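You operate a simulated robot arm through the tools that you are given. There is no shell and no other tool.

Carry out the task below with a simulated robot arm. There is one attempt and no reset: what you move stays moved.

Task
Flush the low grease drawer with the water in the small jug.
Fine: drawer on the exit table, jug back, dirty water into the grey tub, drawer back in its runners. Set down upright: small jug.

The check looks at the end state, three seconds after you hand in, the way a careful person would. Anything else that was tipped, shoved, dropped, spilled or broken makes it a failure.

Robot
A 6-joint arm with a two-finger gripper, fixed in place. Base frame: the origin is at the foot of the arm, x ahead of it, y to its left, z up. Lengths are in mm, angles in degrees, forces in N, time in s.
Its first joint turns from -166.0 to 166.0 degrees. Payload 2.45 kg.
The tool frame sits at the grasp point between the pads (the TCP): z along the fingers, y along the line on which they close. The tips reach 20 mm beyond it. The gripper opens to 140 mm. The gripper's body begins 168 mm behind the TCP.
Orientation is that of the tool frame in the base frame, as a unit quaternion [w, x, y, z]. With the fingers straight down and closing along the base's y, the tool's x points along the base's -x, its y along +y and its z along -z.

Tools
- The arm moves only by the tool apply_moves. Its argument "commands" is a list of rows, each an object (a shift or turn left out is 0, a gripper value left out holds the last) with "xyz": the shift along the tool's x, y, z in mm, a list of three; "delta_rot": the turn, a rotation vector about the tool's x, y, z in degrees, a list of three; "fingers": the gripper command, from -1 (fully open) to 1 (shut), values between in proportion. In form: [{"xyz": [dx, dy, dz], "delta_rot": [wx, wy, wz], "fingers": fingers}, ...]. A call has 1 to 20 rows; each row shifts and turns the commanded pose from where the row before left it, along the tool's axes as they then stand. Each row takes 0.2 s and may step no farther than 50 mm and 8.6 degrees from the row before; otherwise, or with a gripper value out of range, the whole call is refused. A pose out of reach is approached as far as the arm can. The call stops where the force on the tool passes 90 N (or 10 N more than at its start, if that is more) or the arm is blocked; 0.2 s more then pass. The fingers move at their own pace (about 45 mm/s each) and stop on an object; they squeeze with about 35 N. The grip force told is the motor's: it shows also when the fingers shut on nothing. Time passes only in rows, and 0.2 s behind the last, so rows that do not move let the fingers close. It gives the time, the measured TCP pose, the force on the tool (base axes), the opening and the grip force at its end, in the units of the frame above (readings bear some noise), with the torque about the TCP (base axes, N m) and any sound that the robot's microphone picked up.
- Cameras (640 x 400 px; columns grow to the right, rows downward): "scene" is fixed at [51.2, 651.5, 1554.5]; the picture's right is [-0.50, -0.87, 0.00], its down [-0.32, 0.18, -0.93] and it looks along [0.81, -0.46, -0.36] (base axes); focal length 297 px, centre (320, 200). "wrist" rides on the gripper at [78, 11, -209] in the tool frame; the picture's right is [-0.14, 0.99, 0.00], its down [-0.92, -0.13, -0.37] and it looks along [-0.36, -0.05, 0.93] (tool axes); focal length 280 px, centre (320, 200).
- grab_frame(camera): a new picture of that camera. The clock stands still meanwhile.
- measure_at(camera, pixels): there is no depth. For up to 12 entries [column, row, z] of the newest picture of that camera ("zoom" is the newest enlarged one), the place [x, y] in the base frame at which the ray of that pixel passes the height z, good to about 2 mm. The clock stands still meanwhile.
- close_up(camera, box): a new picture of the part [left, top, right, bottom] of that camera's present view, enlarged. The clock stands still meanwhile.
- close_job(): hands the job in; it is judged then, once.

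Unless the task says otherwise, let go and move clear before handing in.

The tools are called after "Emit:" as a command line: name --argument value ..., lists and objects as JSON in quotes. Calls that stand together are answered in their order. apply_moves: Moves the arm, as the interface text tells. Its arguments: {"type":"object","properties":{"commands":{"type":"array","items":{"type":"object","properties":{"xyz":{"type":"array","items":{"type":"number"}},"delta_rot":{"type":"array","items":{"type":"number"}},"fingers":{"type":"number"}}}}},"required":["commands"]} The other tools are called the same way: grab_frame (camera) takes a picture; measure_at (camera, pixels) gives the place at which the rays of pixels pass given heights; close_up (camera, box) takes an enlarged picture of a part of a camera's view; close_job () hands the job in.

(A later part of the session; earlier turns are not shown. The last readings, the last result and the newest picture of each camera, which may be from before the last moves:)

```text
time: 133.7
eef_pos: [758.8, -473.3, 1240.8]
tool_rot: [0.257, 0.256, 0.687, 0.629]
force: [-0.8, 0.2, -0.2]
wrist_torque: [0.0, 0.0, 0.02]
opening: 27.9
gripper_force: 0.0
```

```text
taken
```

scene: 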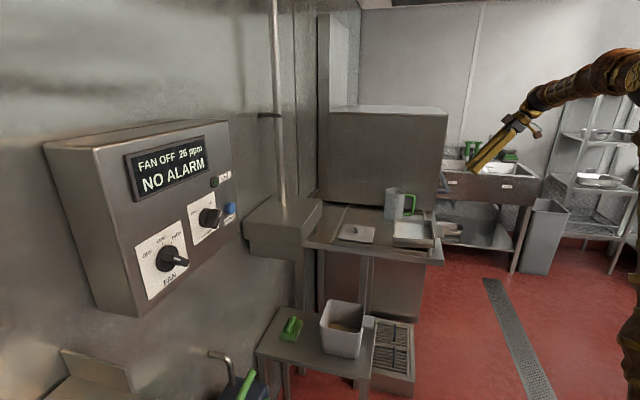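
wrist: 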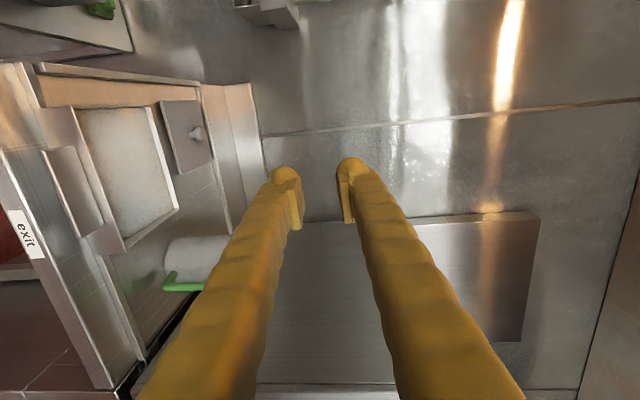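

The orientation is off by 2.3° in yaw and 2° in roll. I'll correct it to match the drawer as it lies (nose-down 4°) and descend in front of the tab, staying 70 mm back.

Emit:
apply_moves --commands '[{"delta_rot": [-0.3, -2.31, 1.97]}, {"xyz": [0, -43.5, 3.04]}, {"xyz": [0, -43.5, 3.04]}, {"xyz": [0, -43.5, 3.04]}, {"xyz": [0, -43.5, 3.04]}, {"xyz": [0, -43.5, 3.04]}, {"xyz": [0, -43.5, 3.04]}, {"xyz": [0, -43.5, 3.04]}, {"xyz": [0, 0, 0], "fingers": 0.7}, {"xyz": [0, 0, 0], "fingers": 0.7}]'

Emit:
grab_frame --camera "wrist"

Emit:
close_up --camera "scene" --box '[385, 205, 465, 265]'

```text
time: 135.9
eef_pos: [756.8, -476.1, 936.7]
tool_rot: [0.26, 0.28, 0.676, 0.629]
force: [-0.6, -0.7, -0.3]
wrist_torque: [-0.01, -0.04, -0.01]
opening: 20.9
gripper_force: 0.0
```

```text
taken
```

wrist: 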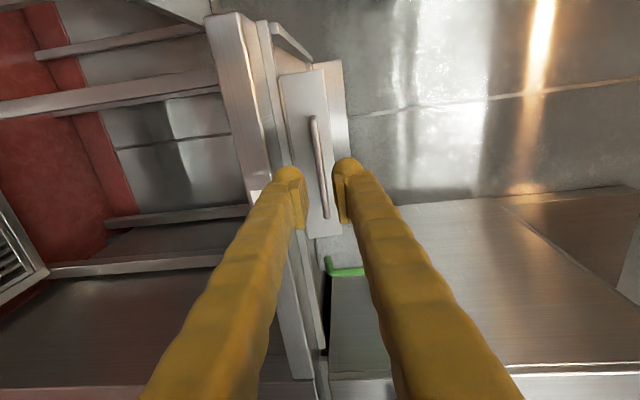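

```text
6.67 times, centred on (425, 235) of scene
```

zoom: 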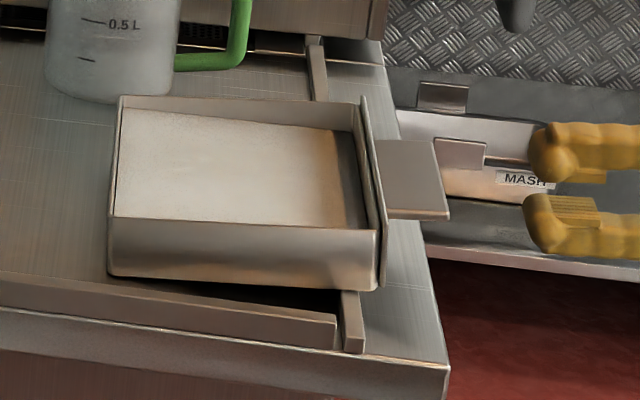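

The tool is aligned in front of the tab, matching the release pose, and the water surface is calm. I'll advance 60 mm with the fingers open to about 21 mm.

Emit:
apply_moves --commands '[{"xyz": [-0.3, -0.2, 20]}, {"xyz": [-0.3, -0.2, 20]}, {"xyz": [0, -0.1, 15]}, {"xyz": [0, 0, 8]}, {"xyz": [0, 0, 0]}]'

Emit:
close_up --camera "wrist" --box '[240, 60, 400, 260]'

Emit:
close_up --camera "scene" --box '[405, 210, 455, 250]'

```text
time: 137.1
eef_pos: [802.7, -431.3, 930.5]
tool_rot: [0.261, 0.28, 0.676, 0.63]
force: [0.0, 0.1, 0.3]
wrist_torque: [-0.06, -0.02, -0.01]
opening: 21.0
gripper_force: 0.1
```

```text
2.00 times, centred on (320, 160) of wrist
```

zoom: 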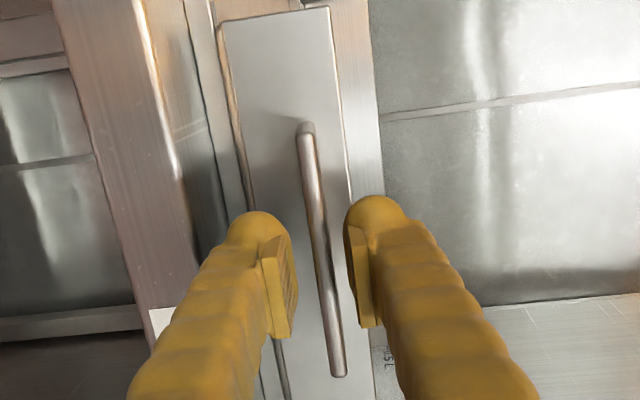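

```text
10.00 times, centred on (430, 230) of scene
```

zoom: 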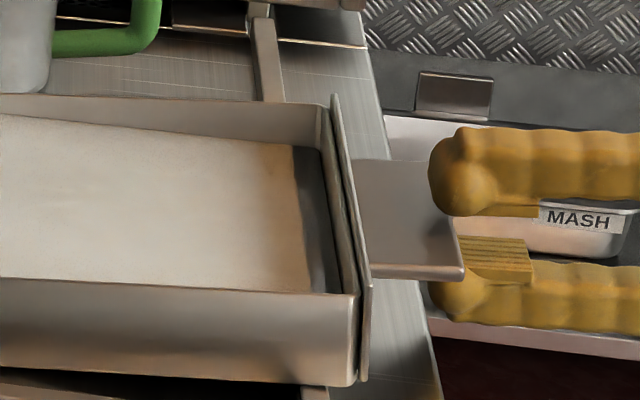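

The tab is centred between the pads. I'll advance the remaining 26 mm gently to the release position.

Emit:
apply_moves --commands '[{"xyz": [0, 0, 10]}, {"xyz": [0, 0, 8]}, {"xyz": [0, 0, 5]}, {"xyz": [0, 0, 0]}]'

Emit:
close_up --camera "wrist" --box '[260, 120, 380, 260]'

Emit:
close_up --camera "scene" --box '[415, 215, 445, 245]'

```text
time: 138.1
eef_pos: [818.9, -413.6, 929.1]
tool_rot: [0.26, 0.28, 0.677, 0.63]
force: [0.0, -1.0, 0.4]
wrist_torque: [-0.02, 0.01, -0.02]
opening: 20.9
gripper_force: 0.0
```

```text
2.86 times, centred on (320, 190) of wrist
```

zoom: 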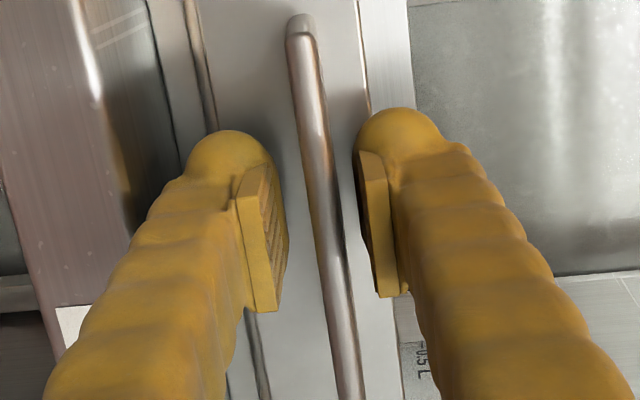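

```text
13.33 times, centred on (430, 230) of scene
```

zoom: 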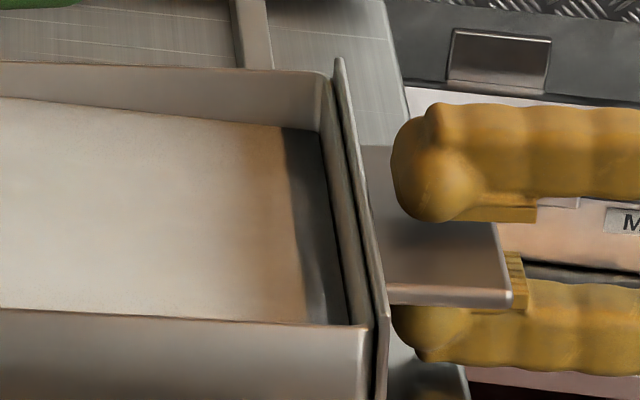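

The tips are still about 8 mm from the drawer face. I'll go in 6 mm more in small steps for the deepest possible grip.

Emit:
apply_moves --commands '[{"xyz": [0, 0, 3]}, {"xyz": [0, 0, 3]}, {"xyz": [0, 0, 0]}]'

Emit:
close_up --camera "scene" --box '[415, 215, 445, 245]'

```text
time: 138.9
eef_pos: [823.3, -409.8, 928.8]
tool_rot: [0.26, 0.28, 0.676, 0.629]
force: [-0.1, 0.6, -0.5]
wrist_torque: [0.0, 0.0, 0.01]
opening: 20.9
gripper_force: 0.0
```

```text
13.33 times, centred on (430, 230) of scene
```

zoom: 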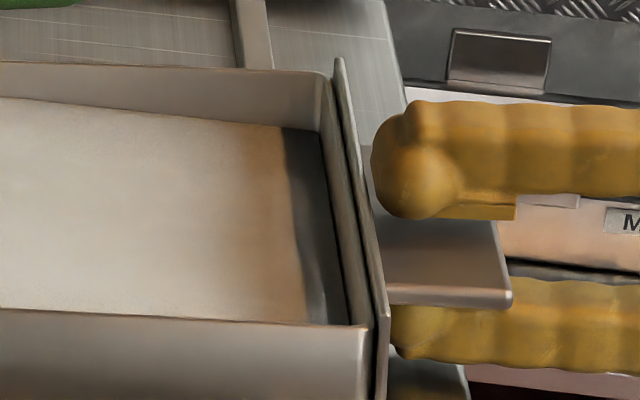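

The tips are almost at the face now. One more millimetre, then I'll close on the tab.

Emit:
apply_moves --commands '[{"xyz": [0, 0.3, 1]}, {"xyz": [0, 0, 0], "fingers": 0.8}, {"xyz": [0, 0, 0], "fingers": 1}, {"xyz": [0, 0, 0], "fingers": 1}, {"xyz": [0, 0, 0], "fingers": 1}, {"xyz": [0, 0, 0], "fingers": 1}]'

Emit:
close_up --camera "scene" --box '[385, 205, 445, 255]'

```text
time: 140.3
eef_pos: [824.0, -410.9, 929.5]
tool_rot: [0.261, 0.28, 0.676, 0.63]
force: [-4.0, -1.9, 17.6]
wrist_torque: [0.16, -0.12, 0.11]
opening: 7.0
gripper_force: 35.4
```

```text
8.00 times, centred on (415, 230) of scene
```

zoom: 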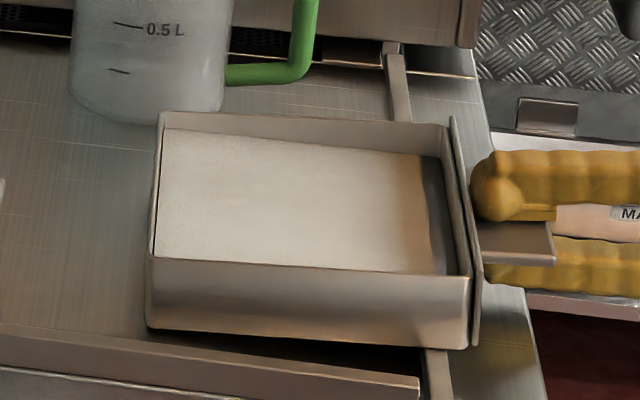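

The tab is gripped and the tool feels +17.6 N, meaning it sits about 1.5 mm low. I'll relieve that first.

Emit:
apply_moves --commands '[{"xyz": [0, 0.7, 0]}, {"xyz": [0, 0.7, 0]}, {"xyz": [0, 0, 0]}]'

```text
time: 141.1
eef_pos: [823.8, -409.5, 929.7]
tool_rot: [0.261, 0.28, 0.676, 0.629]
force: [-1.7, -2.7, 0.4]
wrist_torque: [0.01, -0.01, -0.02]
opening: 6.8
gripper_force: 35.1
```

The grip is neutral now, with force and torque near zero. Before lifting any weight I'll pitch the tool nose-up by 2° and read the torque.

Emit:
apply_moves --commands '[{"delta_rot": [-0.7, 0, 0]}, {"delta_rot": [-0.7, 0, 0]}, {"delta_rot": [-0.6, 0, 0]}, {"xyz": [0, 0, 0]}]'

Emit:
apply_moves --commands '[{"delta_rot": [-0.7, 0, 0]}, {"delta_rot": [-0.7, 0, 0]}, {"delta_rot": [-0.6, 0, 0]}, {"xyz": [0, 0, 0]}]'

Emit:
close_up --camera "scene" --box '[385, 205, 445, 255]'

```text
time: 142.1
eef_pos: [824.0, -410.3, 928.8]
tool_rot: [0.265, 0.276, 0.665, 0.641]
force: [0.6, 1.7, -0.8]
wrist_torque: [-0.1, 0.08, 0.18]
opening: 7.1
gripper_force: 35.4
```

```text
time: 143.1
eef_pos: [824.9, -410.2, 929.6]
tool_rot: [0.271, 0.27, 0.653, 0.653]
force: [0.7, 0.1, -0.4]
wrist_torque: [-0.28, 0.31, -0.03]
opening: 7.1
gripper_force: 35.4
```

```text
8.00 times, centred on (415, 230) of scene
```

zoom: 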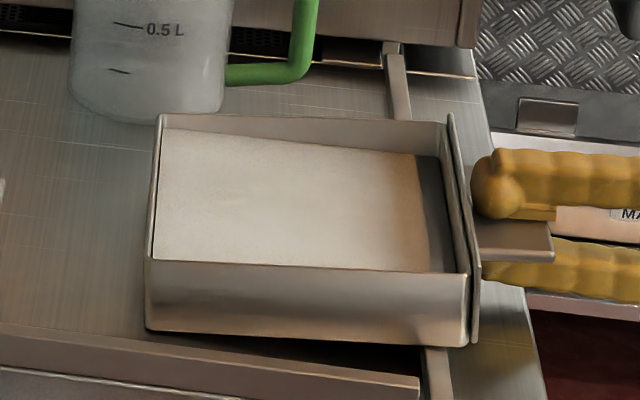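

With the tool level the torque is 0.42 Nm, about 0.1 Nm per degree, so the grip is springy. I'll continue nose-up in small steps until the drawer is carried.

Emit:
apply_moves --commands '[{"delta_rot": [-0.7, 0, 0]}, {"delta_rot": [-0.7, 0, 0]}, {"delta_rot": [-0.6, 0, 0]}, {"xyz": [0, 0, 0]}]'

Emit:
apply_moves --commands '[{"delta_rot": [-0.7, 0, 0]}, {"delta_rot": [-0.7, 0, 0]}, {"delta_rot": [-0.6, 0, 0]}, {"xyz": [0, 0, 0]}]'

Emit:
close_up --camera "scene" --box '[385, 205, 445, 255]'

Emit:
close_up --camera "wrist" --box '[260, 120, 380, 260]'

```text
time: 144.1
eef_pos: [825.3, -410.0, 930.1]
tool_rot: [0.275, 0.266, 0.642, 0.664]
force: [-0.5, 0.6, -10.6]
wrist_torque: [-0.63, 0.65, 0.01]
opening: 7.1
gripper_force: 34.8
```

```text
time: 145.1
eef_pos: [825.5, -410.2, 930.8]
tool_rot: [0.281, 0.261, 0.631, 0.675]
force: [0.4, -0.1, -10.6]
wrist_torque: [-0.63, 0.67, 0.03]
opening: 7.4
gripper_force: 35.2
```

```text
8.00 times, centred on (415, 230) of scene
```

zoom: 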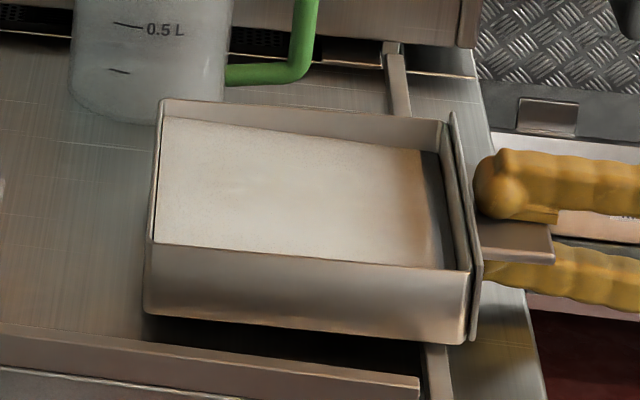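

```text
2.86 times, centred on (320, 190) of wrist
```

zoom: 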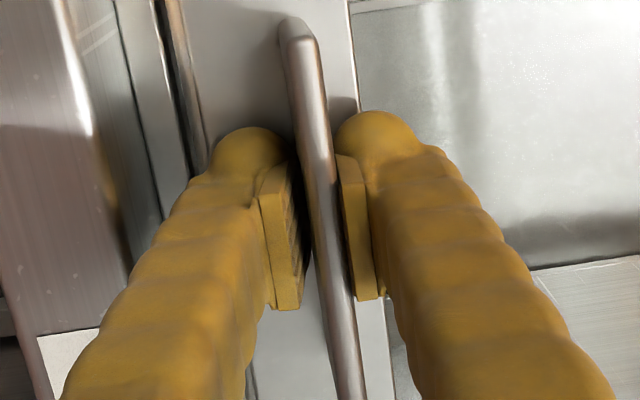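

The drawer is now fully carried: 10.6 N, 0.92 Nm and holding steady. From its bottom edge it is about 2° nose-down, so I'll pitch up 2° more and lift 10 mm.

Emit:
apply_moves --commands '[{"delta_rot": [-0.7, 0, 0]}, {"delta_rot": [-0.7, 0, 0]}, {"delta_rot": [-0.6, 0, 0]}, {"xyz": [0, 0, 0]}, {"xyz": [0, 2, 0]}, {"xyz": [0, 3, 0]}, {"xyz": [0, 3, 0]}, {"xyz": [0, 2, 0]}, {"xyz": [0, 0, 0]}]'

Emit:
close_up --camera "scene" --box '[385, 200, 445, 250]'

Emit:
close_up --camera "wrist" --box '[240, 40, 400, 280]'

```text
time: 147.1
eef_pos: [822.9, -410.5, 940.3]
tool_rot: [0.284, 0.257, 0.619, 0.686]
force: [-0.2, -0.2, -10.5]
wrist_torque: [-0.6, 0.67, -0.02]
opening: 7.3
gripper_force: 34.9
```

```text
8.00 times, centred on (415, 225) of scene
```

zoom: 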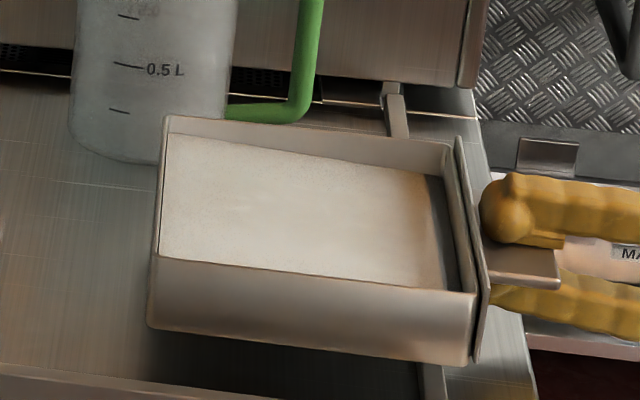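

```text
1.67 times, centred on (320, 160) of wrist
```

zoom: 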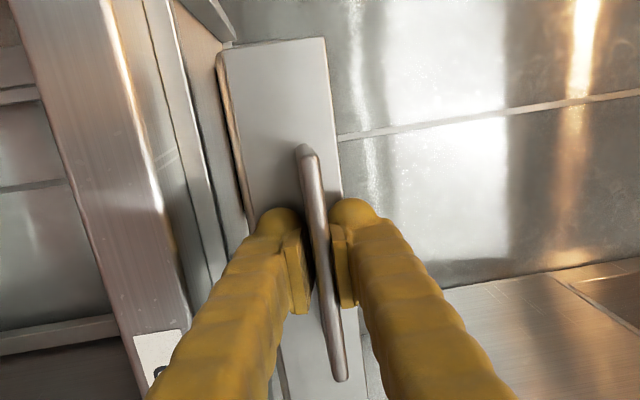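

The drawer is 10 mm up, holding steady at 10.5 N. I'll zoom to check the water line against the wall tops and judge the level.

Emit:
close_up --camera "scene" --box '[393, 208, 433, 238]'

```text
13.33 times, centred on (413, 223) of scene
```

zoom: 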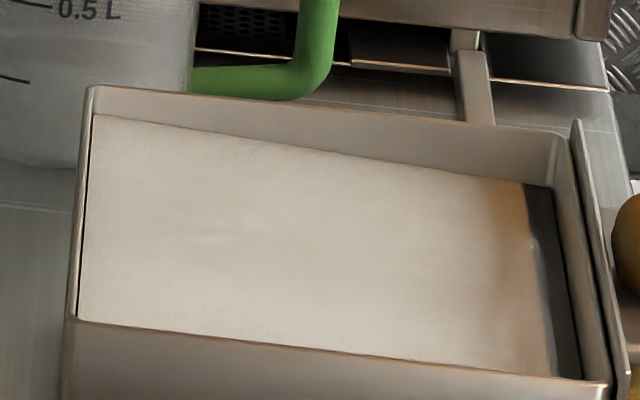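

The wall edges say the drawer is level, yet the water line looks unchanged. I'll wait a second and look again.

Emit:
apply_moves --commands '[{"xyz": [0, 0, 0]}, {"xyz": [0, 0, 0]}, {"xyz": [0, 0, 0]}, {"xyz": [0, 0, 0]}, {"xyz": [0, 0, 0]}]'

Emit:
close_up --camera "scene" --box '[393, 208, 433, 238]'

Emit:
close_up --camera "scene" --box '[385, 200, 445, 250]'

```text
time: 148.3
eef_pos: [822.9, -409.9, 939.9]
tool_rot: [0.284, 0.257, 0.618, 0.686]
force: [0.2, -0.1, -10.5]
wrist_torque: [-0.64, 0.67, 0.01]
opening: 7.3
gripper_force: 35.2
```

```text
13.33 times, centred on (413, 223) of scene
```

zoom: 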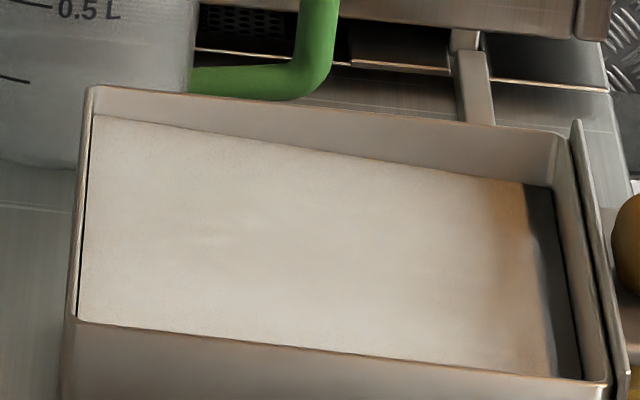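

```text
8.00 times, centred on (415, 225) of scene
```

zoom: 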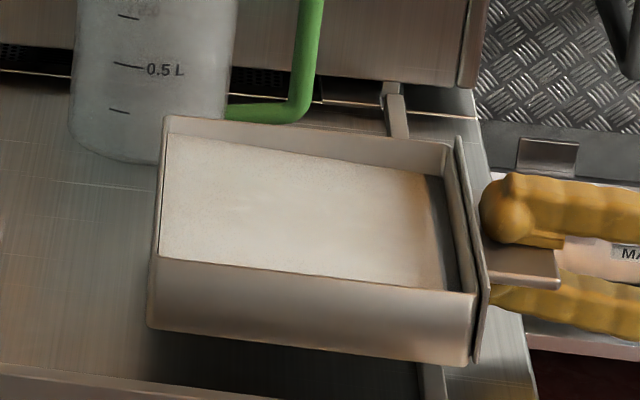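

I'll measure the drawer's near-wall corners to compute its true pitch.

Emit:
measure_at --camera "zoom" --pixels '[[150, 326, 900], [150, 326, 910], [468, 363, 900], [468, 363, 910], [158, 262, 940], [158, 262, 950], [472, 293, 940], [472, 293, 950], [166, 118, 940], [166, 118, 950], [452, 146, 940], [452, 146, 950]]'

```text
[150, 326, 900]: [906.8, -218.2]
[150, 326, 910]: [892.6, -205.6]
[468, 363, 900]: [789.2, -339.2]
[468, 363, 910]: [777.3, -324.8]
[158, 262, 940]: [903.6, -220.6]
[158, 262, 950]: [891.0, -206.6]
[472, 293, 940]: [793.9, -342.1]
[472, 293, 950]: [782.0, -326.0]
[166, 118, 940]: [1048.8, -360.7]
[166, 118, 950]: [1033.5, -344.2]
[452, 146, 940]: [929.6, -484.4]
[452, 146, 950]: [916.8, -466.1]
```

Corner measurements give a level drawer within 1°, and the torque is steady, so the grip isn't creeping. I'll lift slowly to z≈985, well clear of the lip and rail.

Emit:
apply_moves --commands '[{"xyz": [0, 3, 0.3]}, {"xyz": [0, 6, 0.6]}, {"xyz": [0, 8, 0.8]}, {"xyz": [0, 8, 0.8]}, {"xyz": [0, 8, 0.8]}, {"xyz": [0, 7, 0.7]}, {"xyz": [0, 4, 0.4]}, {"xyz": [0, 0, 0]}]'

Emit:
close_up --camera "scene" --box '[380, 190, 450, 250]'

```text
time: 150.1
eef_pos: [822.2, -409.1, 985.3]
tool_rot: [0.285, 0.256, 0.619, 0.685]
force: [-0.2, -0.4, -10.6]
wrist_torque: [-0.61, 0.7, 0.03]
opening: 7.3
gripper_force: 35.0
```

```text
6.67 times, centred on (415, 220) of scene
```

zoom: 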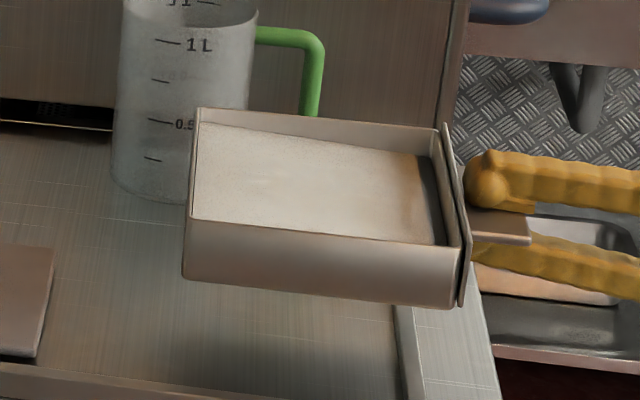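

The weight is unchanged at 10.6 N, so nothing has spilled. I'll carry it level and slowly toward the tub, first half with a gentle start and stop.

Emit:
apply_moves --commands '[{"xyz": [2.71, -0.13, 1.28]}, {"xyz": [5.42, -0.27, 2.57]}, {"xyz": [8.14, -0.4, 3.85]}, {"xyz": [9.91, -0.486, 4.69]}, {"xyz": [9.91, -0.486, 4.69]}, {"xyz": [9.91, -0.486, 4.69]}, {"xyz": [9.91, -0.486, 4.69]}, {"xyz": [9.91, -0.486, 4.69]}, {"xyz": [9.91, -0.486, 4.69]}, {"xyz": [9.91, -0.486, 4.69]}, {"xyz": [9.91, -0.486, 4.69]}, {"xyz": [9.91, -0.486, 4.69]}, {"xyz": [9.91, -0.486, 4.69]}, {"xyz": [9.91, -0.486, 4.69]}, {"xyz": [8.14, -0.4, 3.85]}, {"xyz": [5.42, -0.27, 2.57]}, {"xyz": [2.71, -0.13, 1.28]}, {"xyz": [0, 0, 0]}]'

Emit:
grab_frame --camera "scene"

Emit:
close_up --camera "scene" --box '[350, 190, 440, 260]'

```text
time: 153.9
eef_pos: [771.3, -262.7, 985.1]
tool_rot: [0.284, 0.256, 0.619, 0.686]
force: [-0.3, 0.1, -11.1]
wrist_torque: [-0.65, 0.68, -0.02]
opening: 7.3
gripper_force: 35.7
```

```text
taken
```

scene: 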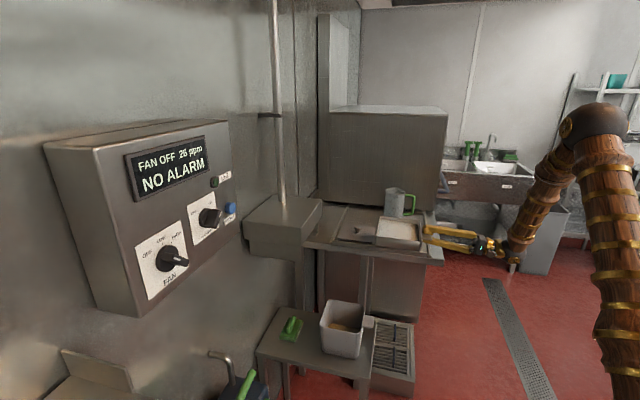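

```text
5.71 times, centred on (395, 225) of scene
```

zoom: 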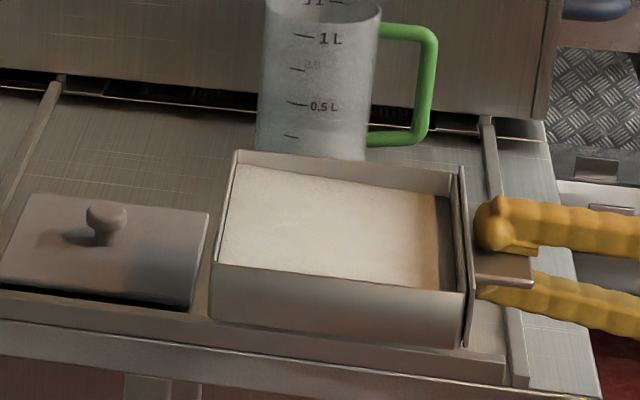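

The drawer is level and still 11 N. I'll continue the second half toward the tub side.

Emit:
apply_moves --commands '[{"xyz": [2.71, -0.13, 1.28]}, {"xyz": [5.42, -0.27, 2.57]}, {"xyz": [8.14, -0.4, 3.85]}, {"xyz": [9.79, -0.475, 4.585]}, {"xyz": [9.79, -0.475, 4.585]}, {"xyz": [9.79, -0.475, 4.585]}, {"xyz": [9.79, -0.475, 4.585]}, {"xyz": [9.79, -0.475, 4.585]}, {"xyz": [9.79, -0.475, 4.585]}, {"xyz": [9.79, -0.475, 4.585]}, {"xyz": [9.79, -0.475, 4.585]}, {"xyz": [9.79, -0.475, 4.585]}, {"xyz": [9.79, -0.475, 4.585]}, {"xyz": [9.79, -0.475, 4.585]}, {"xyz": [9.79, -0.475, 4.585]}, {"xyz": [9.79, -0.475, 4.585]}, {"xyz": [8.14, -0.4, 3.85]}, {"xyz": [5.42, -0.27, 2.57]}, {"xyz": [2.71, -0.13, 1.28]}, {"xyz": [0, 0, 0]}]'

Emit:
close_up --camera "scene" --box '[310, 190, 430, 290]'

Emit:
grab_frame --camera "wrist"

```text
time: 158.1
eef_pos: [711.8, -96.6, 984.8]
tool_rot: [0.284, 0.256, 0.619, 0.686]
force: [-0.2, -0.9, -10.2]
wrist_torque: [-0.61, 0.69, 0.04]
opening: 7.1
gripper_force: 35.3
```

```text
4.00 times, centred on (370, 240) of scene
```

zoom: 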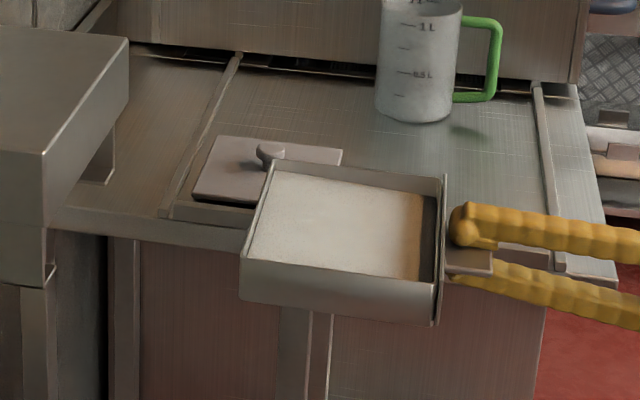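

```text
taken
```

wrist: 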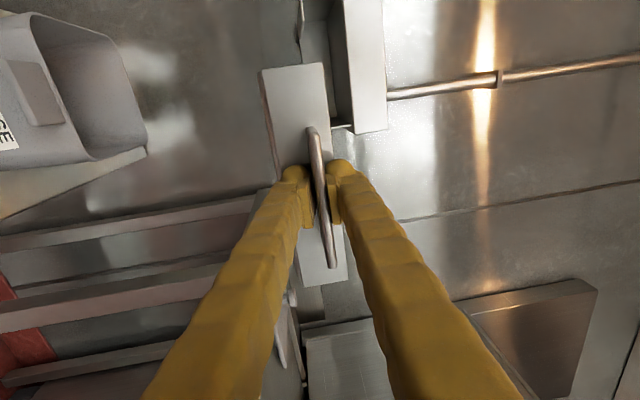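

The drawer hangs level in front of the tub, with the weight unchanged. I'll descend about 180 mm slowly to the pouring height.

Emit:
apply_moves --commands '[{"xyz": [0.2, -3, -0.2]}, {"xyz": [0.3, -6, -0.5]}, {"xyz": [0.5, -8, -0.6]}, {"xyz": [0.6, -10.6, -0.8]}, {"xyz": [0.6, -10.6, -0.8]}, {"xyz": [0.6, -10.6, -0.8]}, {"xyz": [0.6, -10.6, -0.8]}, {"xyz": [0.6, -10.6, -0.8]}, {"xyz": [0.6, -10.6, -0.8]}, {"xyz": [0.6, -10.6, -0.8]}, {"xyz": [0.6, -10.6, -0.8]}, {"xyz": [0.6, -10.6, -0.8]}, {"xyz": [0.6, -10.6, -0.8]}, {"xyz": [0.6, -10.6, -0.8]}, {"xyz": [0.6, -10.6, -0.8]}, {"xyz": [0.5, -8, -0.6]}, {"xyz": [0.3, -6, -0.5]}, {"xyz": [0.2, -3, -0.2]}, {"xyz": [0, 0, 0]}]'

Emit:
grab_frame --camera "scene"

Emit:
close_up --camera "scene" --box '[300, 250, 440, 370]'

Emit:
grab_frame --camera "wrist"

```text
time: 162.1
eef_pos: [707.6, -87.8, 822.8]
tool_rot: [0.285, 0.256, 0.619, 0.686]
force: [0.4, 0.0, -10.1]
wrist_torque: [-0.62, 0.67, 0.01]
opening: 7.5
gripper_force: 35.3
```

```text
taken
```

scene: 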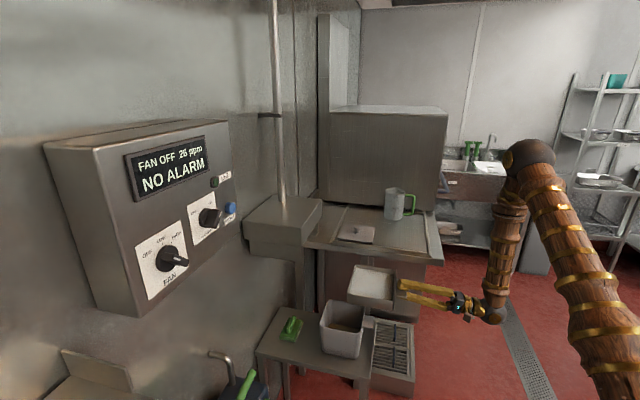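

```text
3.33 times, centred on (370, 310) of scene
```

zoom: 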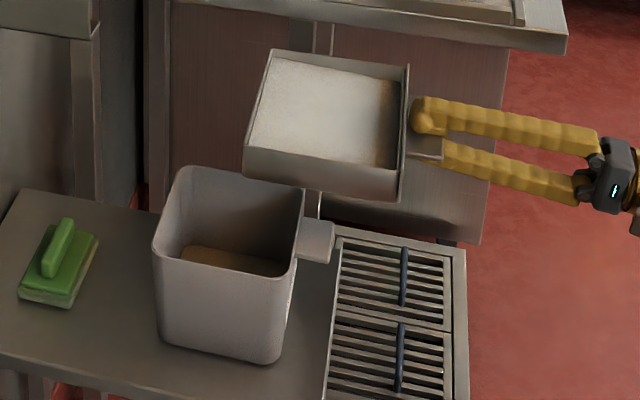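

```text
taken
```

wrist: 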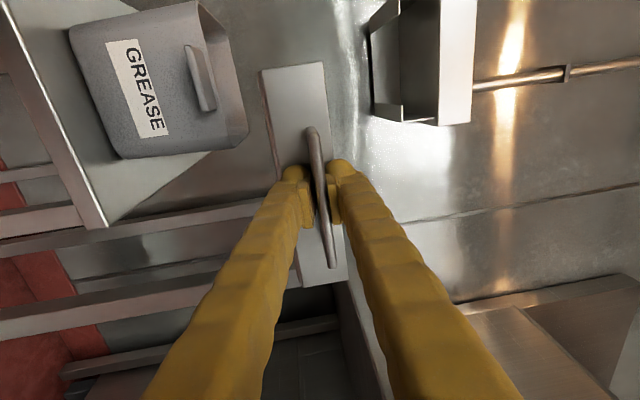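

The drawer's pouring corner shows at zoom (246,150) above the tub opening at (235,230). I'll measure that corner to verify its position over the tub centre at (778,130).

Emit:
measure_at --camera "scene" --pixels '[[347.8, 295, 835], [347.8, 295, 830], [347, 303, 793], [394, 301, 835], [394, 301, 830], [394, 309, 790]]'

Emit:
close_up --camera "scene" --box '[335, 255, 405, 315]'

```text
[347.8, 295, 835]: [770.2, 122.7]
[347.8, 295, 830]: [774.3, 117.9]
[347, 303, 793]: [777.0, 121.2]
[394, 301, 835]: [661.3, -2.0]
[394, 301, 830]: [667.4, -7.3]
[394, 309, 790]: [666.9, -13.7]
```

```text
6.67 times, centred on (370, 285) of scene
```

zoom: 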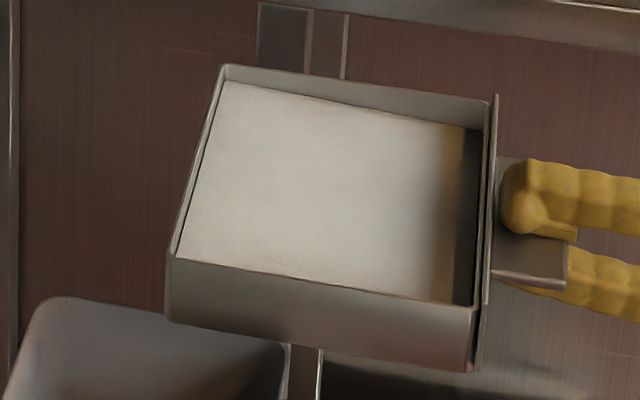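

The corner measures (774,120), right over the tub. I'll lower 28 mm so that the lip is about 65 mm above the rim, then tilt the first 3° about the lip to check the motion.

Emit:
apply_moves --commands '[{"xyz": [0, -3, -0.3]}, {"xyz": [0, -6, -0.6]}, {"xyz": [0, -8, -0.8]}, {"xyz": [0, -7, -0.7]}, {"xyz": [0, -4, -0.4]}, {"xyz": [0, 0, 0]}]'

Emit:
apply_moves --commands '[{"xyz": [-0.142, 3.561, 0.224], "delta_rot": [0.705, 0.072, -0.704]}, {"xyz": [-0.142, 3.561, 0.224], "delta_rot": [0.705, 0.072, -0.704]}, {"xyz": [-0.142, 3.561, 0.224], "delta_rot": [0.705, 0.072, -0.704]}, {"xyz": [0, 0, 0]}]'

Emit:
close_up --camera "scene" --box '[310, 250, 420, 350]'

```text
time: 163.5
eef_pos: [708.1, -86.2, 793.6]
tool_rot: [0.284, 0.256, 0.618, 0.687]
force: [0.7, -0.1, -9.7]
wrist_torque: [-0.64, 0.67, 0.03]
opening: 7.2
gripper_force: 34.7
```

```text
time: 164.5
eef_pos: [708.3, -85.8, 804.5]
tool_rot: [0.29, 0.249, 0.636, 0.67]
force: [1.0, 0.5, -10.7]
wrist_torque: [-0.62, 0.68, 0.0]
opening: 7.2
gripper_force: 35.2
```

```text
4.00 times, centred on (365, 300) of scene
```

zoom: 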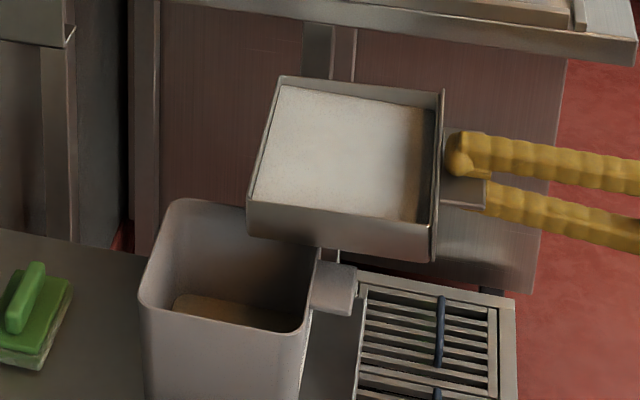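

The motion is right: the lip stayed over the tub and the weight is unchanged. I'll tilt on at 0.7° per row to about 11° and look for the stream.

Emit:
apply_moves --commands '[{"xyz": [-0.1, 2.493, 0.157], "delta_rot": [0.494, 0.05, -0.493]}, {"xyz": [-0.1, 2.493, 0.157], "delta_rot": [0.494, 0.05, -0.493]}, {"xyz": [-0.1, 2.493, 0.157], "delta_rot": [0.494, 0.05, -0.493]}, {"xyz": [-0.1, 2.493, 0.157], "delta_rot": [0.494, 0.05, -0.493]}, {"xyz": [-0.1, 2.493, 0.157], "delta_rot": [0.494, 0.05, -0.493]}, {"xyz": [-0.1, 2.493, 0.157], "delta_rot": [0.494, 0.05, -0.493]}, {"xyz": [-0.1, 2.493, 0.157], "delta_rot": [0.494, 0.05, -0.493]}, {"xyz": [-0.1, 2.493, 0.157], "delta_rot": [0.494, 0.05, -0.493]}]'

Emit:
close_up --camera "scene" --box '[310, 250, 420, 350]'

```text
time: 166.3
eef_pos: [708.5, -86.3, 825.2]
tool_rot: [0.302, 0.235, 0.668, 0.638]
force: [-0.4, 0.8, -9.2]
wrist_torque: [-0.54, 0.61, 0.01]
opening: 7.3
gripper_force: 34.8
```

```text
4.00 times, centred on (365, 300) of scene
```

zoom: 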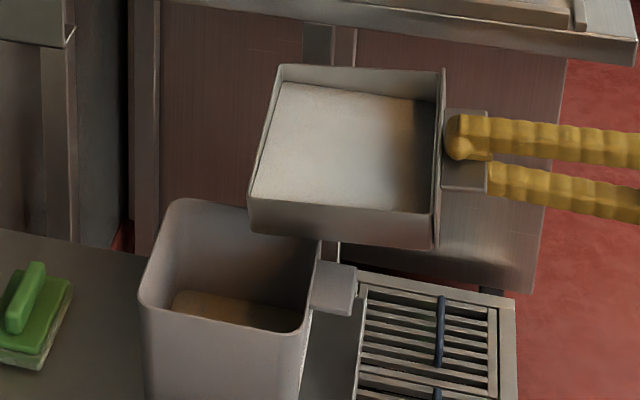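

The weight has dropped to 9.2 N and the water has moved to the corner, so pouring has begun. I'll check where it lands.

Emit:
close_up --camera "scene" --box '[320, 285, 390, 345]'

Emit:
close_up --camera "scene" --box '[250, 290, 440, 400]'

```text
6.67 times, centred on (355, 315) of scene
```

zoom: 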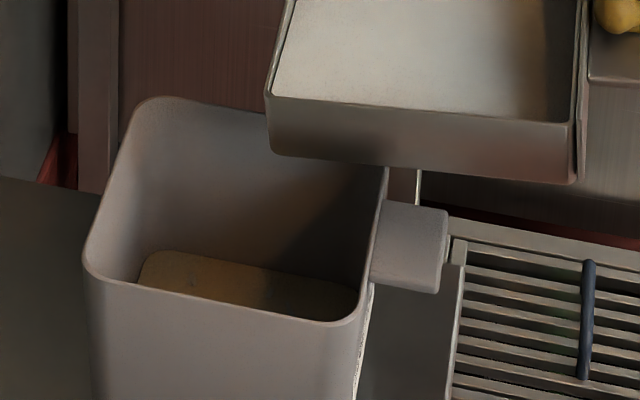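

```text
3.37 times, centred on (345, 345) of scene
```

zoom: 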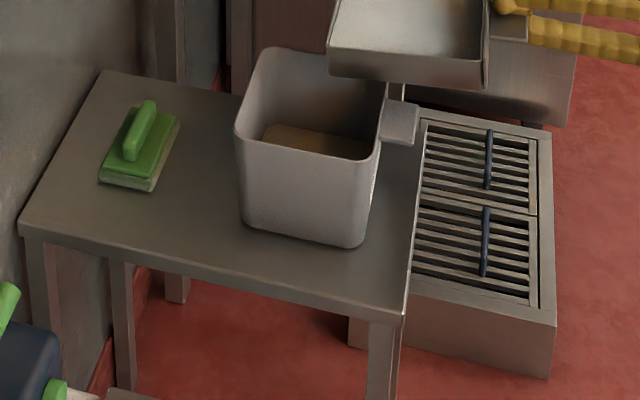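

There is no spill on the small table or floor, and the tub's content is darkening. I'll continue tilting slowly.

Emit:
apply_moves --commands '[{"xyz": [-0.1, 2.493, 0.157], "delta_rot": [0.494, 0.05, -0.493]}, {"xyz": [-0.1, 2.493, 0.157], "delta_rot": [0.494, 0.05, -0.493]}, {"xyz": [-0.1, 2.493, 0.157], "delta_rot": [0.494, 0.05, -0.493]}, {"xyz": [-0.1, 2.493, 0.157], "delta_rot": [0.494, 0.05, -0.493]}, {"xyz": [-0.1, 2.493, 0.157], "delta_rot": [0.494, 0.05, -0.493]}, {"xyz": [-0.1, 2.493, 0.157], "delta_rot": [0.494, 0.05, -0.493]}, {"xyz": [-0.1, 2.493, 0.157], "delta_rot": [0.494, 0.05, -0.493]}, {"xyz": [-0.1, 2.493, 0.157], "delta_rot": [0.494, 0.05, -0.493]}, {"xyz": [-0.1, 2.493, 0.157], "delta_rot": [0.494, 0.05, -0.493]}, {"xyz": [-0.1, 2.493, 0.157], "delta_rot": [0.494, 0.05, -0.493]}, {"xyz": [-0.1, 2.493, 0.157], "delta_rot": [0.494, 0.05, -0.493]}, {"xyz": [-0.1, 2.493, 0.157], "delta_rot": [0.494, 0.05, -0.493]}]'

Emit:
close_up --camera "scene" --box '[310, 250, 420, 350]'

Emit:
close_up --camera "scene" --box '[250, 290, 440, 400]'

```text
time: 168.9
eef_pos: [708.6, -79.8, 855.7]
tool_rot: [0.318, 0.211, 0.713, 0.588]
force: [0.0, 0.3, -6.2]
wrist_torque: [-0.3, 0.41, 0.03]
opening: 7.2
gripper_force: 34.8
```

```text
4.00 times, centred on (365, 300) of scene
```

zoom: 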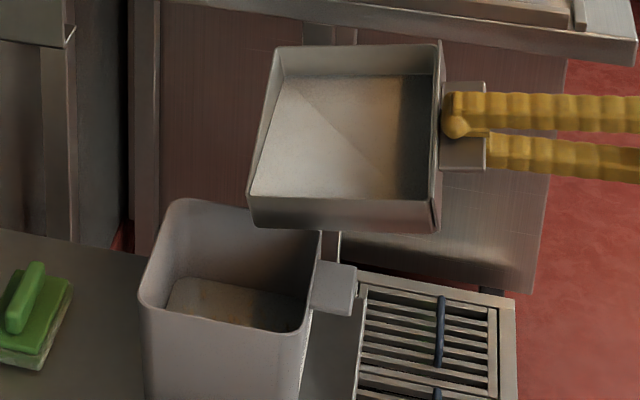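

```text
3.37 times, centred on (345, 345) of scene
```

zoom: 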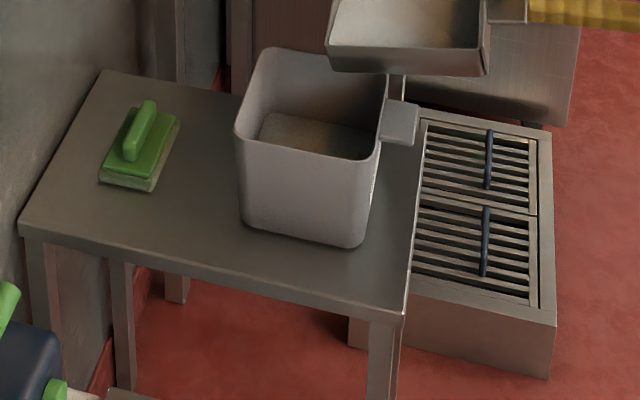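

The weight is down to 6.2 N and the tub's level is rising, with no spill. I'll continue at 1° per row.

Emit:
apply_moves --commands '[{"xyz": [-0.142, 3.561, 0.224], "delta_rot": [0.705, 0.072, -0.704]}, {"xyz": [-0.142, 3.561, 0.224], "delta_rot": [0.705, 0.072, -0.704]}, {"xyz": [-0.142, 3.561, 0.224], "delta_rot": [0.705, 0.072, -0.704]}, {"xyz": [-0.142, 3.561, 0.224], "delta_rot": [0.705, 0.072, -0.704]}, {"xyz": [-0.142, 3.561, 0.224], "delta_rot": [0.705, 0.072, -0.704]}, {"xyz": [-0.142, 3.561, 0.224], "delta_rot": [0.705, 0.072, -0.704]}, {"xyz": [-0.142, 3.561, 0.224], "delta_rot": [0.705, 0.072, -0.704]}, {"xyz": [-0.142, 3.561, 0.224], "delta_rot": [0.705, 0.072, -0.704]}, {"xyz": [-0.142, 3.561, 0.224], "delta_rot": [0.705, 0.072, -0.704]}, {"xyz": [-0.142, 3.561, 0.224], "delta_rot": [0.705, 0.072, -0.704]}, {"xyz": [-0.142, 3.561, 0.224], "delta_rot": [0.705, 0.072, -0.704]}, {"xyz": [-0.142, 3.561, 0.224], "delta_rot": [0.705, 0.072, -0.704]}, {"xyz": [-0.142, 3.561, 0.224], "delta_rot": [0.705, 0.072, -0.704]}, {"xyz": [-0.142, 3.561, 0.224], "delta_rot": [0.705, 0.072, -0.704]}, {"xyz": [-0.142, 3.561, 0.224], "delta_rot": [0.705, 0.072, -0.704]}, {"xyz": [0, 0, 0]}]'

Emit:
close_up --camera "scene" --box '[310, 240, 420, 340]'

Emit:
close_up --camera "scene" --box '[250, 290, 440, 400]'

```text
time: 172.3
eef_pos: [708.6, -61.6, 905.8]
tool_rot: [0.344, 0.169, 0.783, 0.49]
force: [-0.2, -0.5, -5.0]
wrist_torque: [-0.2, 0.3, -0.03]
opening: 7.0
gripper_force: 35.1
```

```text
4.00 times, centred on (365, 290) of scene
```

zoom: 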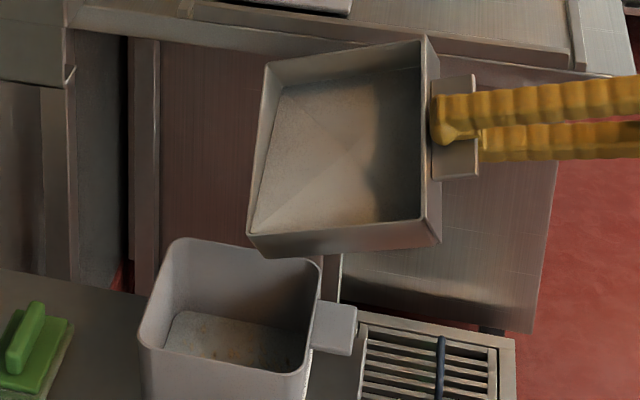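

```text
3.37 times, centred on (345, 345) of scene
```

zoom: 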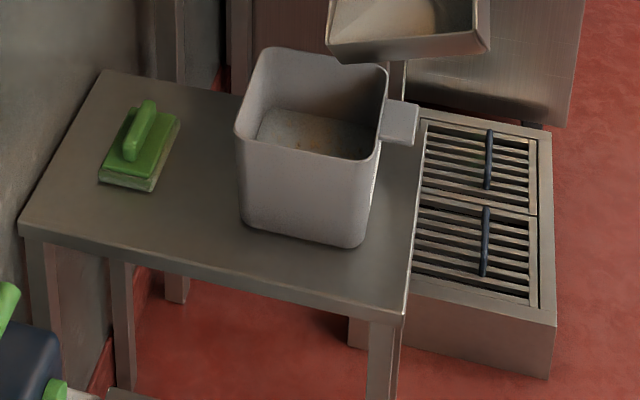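

About 5.0 N remains; the empty drawer was about 4 N. I'll keep tilting at 2° per row to drain it out.

Emit:
apply_moves --commands '[{"xyz": [-0.284, 7.12, 0.448], "delta_rot": [1.41, 0.144, -1.408]}, {"xyz": [-0.284, 7.12, 0.448], "delta_rot": [1.41, 0.144, -1.408]}, {"xyz": [-0.284, 7.12, 0.448], "delta_rot": [1.41, 0.144, -1.408]}, {"xyz": [-0.284, 7.12, 0.448], "delta_rot": [1.41, 0.144, -1.408]}, {"xyz": [-0.284, 7.12, 0.448], "delta_rot": [1.41, 0.144, -1.408]}, {"xyz": [-0.284, 7.12, 0.448], "delta_rot": [1.41, 0.144, -1.408]}, {"xyz": [-0.284, 7.12, 0.448], "delta_rot": [1.41, 0.144, -1.408]}, {"xyz": [-0.284, 7.12, 0.448], "delta_rot": [1.41, 0.144, -1.408]}, {"xyz": [-0.284, 7.12, 0.448], "delta_rot": [1.41, 0.144, -1.408]}, {"xyz": [-0.284, 7.12, 0.448], "delta_rot": [1.41, 0.144, -1.408]}, {"xyz": [0, 0, 0]}]'

Emit:
close_up --camera "scene" --box '[300, 220, 430, 350]'

```text
time: 174.7
eef_pos: [707.9, -18.2, 961.1]
tool_rot: [0.369, 0.106, 0.856, 0.347]
force: [-0.2, 0.3, -5.0]
wrist_torque: [-0.15, 0.29, 0.0]
opening: 7.1
gripper_force: 35.5
```

```text
3.08 times, centred on (365, 285) of scene
```

zoom: 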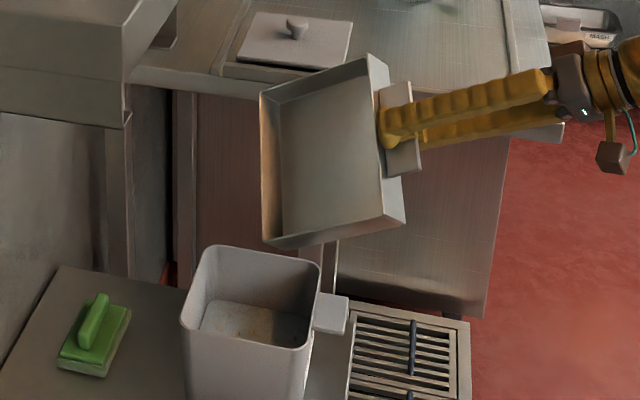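

The drawer looks nearly empty at about 52° of tilt and its low corner is still over the tub. I'll continue to about 96° to drain the last of it.

Emit:
apply_moves --commands '[{"xyz": [-0.284, 7.12, 0.448], "delta_rot": [1.41, 0.144, -1.408]}, {"xyz": [-0.284, 7.12, 0.448], "delta_rot": [1.41, 0.144, -1.408]}, {"xyz": [-0.284, 7.12, 0.448], "delta_rot": [1.41, 0.144, -1.408]}, {"xyz": [-0.284, 7.12, 0.448], "delta_rot": [1.41, 0.144, -1.408]}, {"xyz": [-0.284, 7.12, 0.448], "delta_rot": [1.41, 0.144, -1.408]}, {"xyz": [-0.284, 7.12, 0.448], "delta_rot": [1.41, 0.144, -1.408]}, {"xyz": [-0.284, 7.12, 0.448], "delta_rot": [1.41, 0.144, -1.408]}, {"xyz": [-0.284, 7.12, 0.448], "delta_rot": [1.41, 0.144, -1.408]}, {"xyz": [-0.284, 7.12, 0.448], "delta_rot": [1.41, 0.144, -1.408]}, {"xyz": [-0.284, 7.12, 0.448], "delta_rot": [1.41, 0.144, -1.408]}, {"xyz": [-0.284, 7.12, 0.448], "delta_rot": [1.41, 0.144, -1.408]}, {"xyz": [0, 0, 0]}]'

Emit:
close_up --camera "scene" --box '[300, 220, 430, 350]'

Emit:
grab_frame --camera "wrist"

```text
time: 177.3
eef_pos: [707.6, 47.4, 1003.2]
tool_rot: [0.383, 0.034, 0.906, 0.177]
force: [-0.7, 0.0, -4.0]
wrist_torque: [-0.04, 0.27, 0.02]
opening: 7.0
gripper_force: 34.6
```

```text
3.08 times, centred on (365, 285) of scene
```

zoom: 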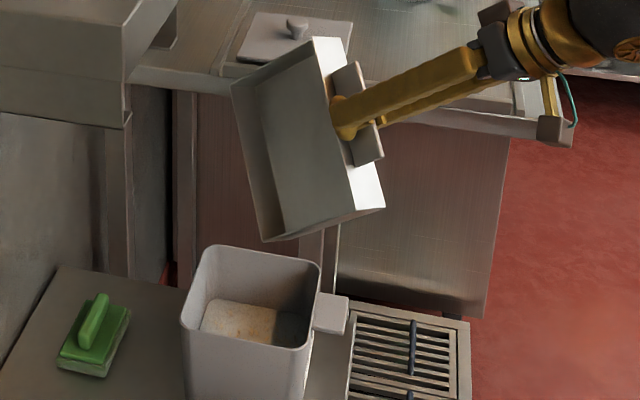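

```text
taken
```

wrist: 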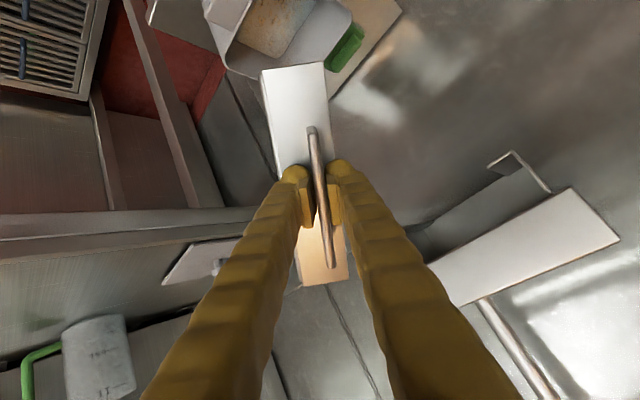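

The weight is back to 4.0 N, so the drawer is essentially empty. I'll tilt 20° more and wait a second to let the last drops fall.

Emit:
apply_moves --commands '[{"xyz": [-0.284, 7.12, 0.448], "delta_rot": [1.41, 0.144, -1.408]}, {"xyz": [-0.284, 7.12, 0.448], "delta_rot": [1.41, 0.144, -1.408]}, {"xyz": [-0.284, 7.12, 0.448], "delta_rot": [1.41, 0.144, -1.408]}, {"xyz": [-0.284, 7.12, 0.448], "delta_rot": [1.41, 0.144, -1.408]}, {"xyz": [-0.284, 7.12, 0.448], "delta_rot": [1.41, 0.144, -1.408]}, {"xyz": [-0.284, 7.12, 0.448], "delta_rot": [1.41, 0.144, -1.408]}, {"xyz": [-0.284, 7.12, 0.448], "delta_rot": [1.41, 0.144, -1.408]}, {"xyz": [-0.284, 7.12, 0.448], "delta_rot": [1.41, 0.144, -1.408]}, {"xyz": [-0.284, 7.12, 0.448], "delta_rot": [1.41, 0.144, -1.408]}, {"xyz": [-0.284, 7.12, 0.448], "delta_rot": [1.41, 0.144, -1.408]}, {"xyz": [0, 0, 0]}, {"xyz": [0, 0, 0]}, {"xyz": [0, 0, 0]}, {"xyz": [0, 0, 0]}, {"xyz": [0, 0, 0]}, {"xyz": [0, 0, 0]}, {"xyz": [0, 0, 0]}]'

Emit:
close_up --camera "scene" --box '[300, 220, 430, 350]'

Emit:
grab_frame --camera "wrist"

Emit:
close_up --camera "wrist" --box '[400, 130, 640, 330]'

```text
time: 180.9
eef_pos: [701.2, 88.7, 1004.4]
tool_rot: [0.37, -0.023, 0.927, 0.057]
force: [0.3, -0.2, -4.6]
wrist_torque: [0.03, 0.29, -0.02]
opening: 6.8
gripper_force: 34.8
out of reach, approached as far as the arm can: row 8, 9, 10
```

```text
3.08 times, centred on (365, 285) of scene
```

zoom: 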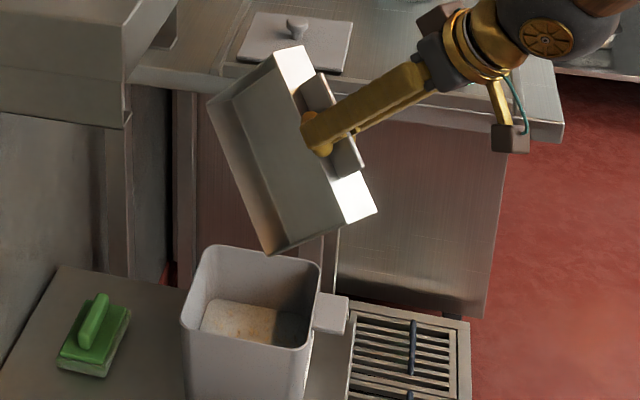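

```text
taken
```

wrist: 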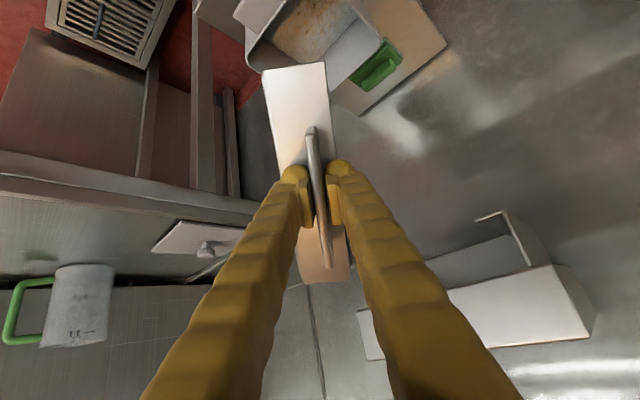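

```text
2.00 times, centred on (520, 230) of wrist
```

zoom: 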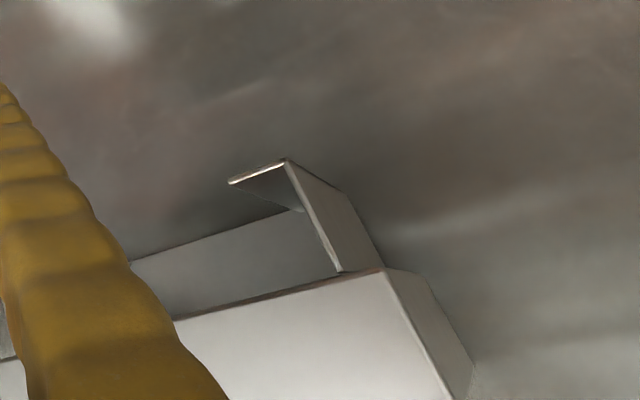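

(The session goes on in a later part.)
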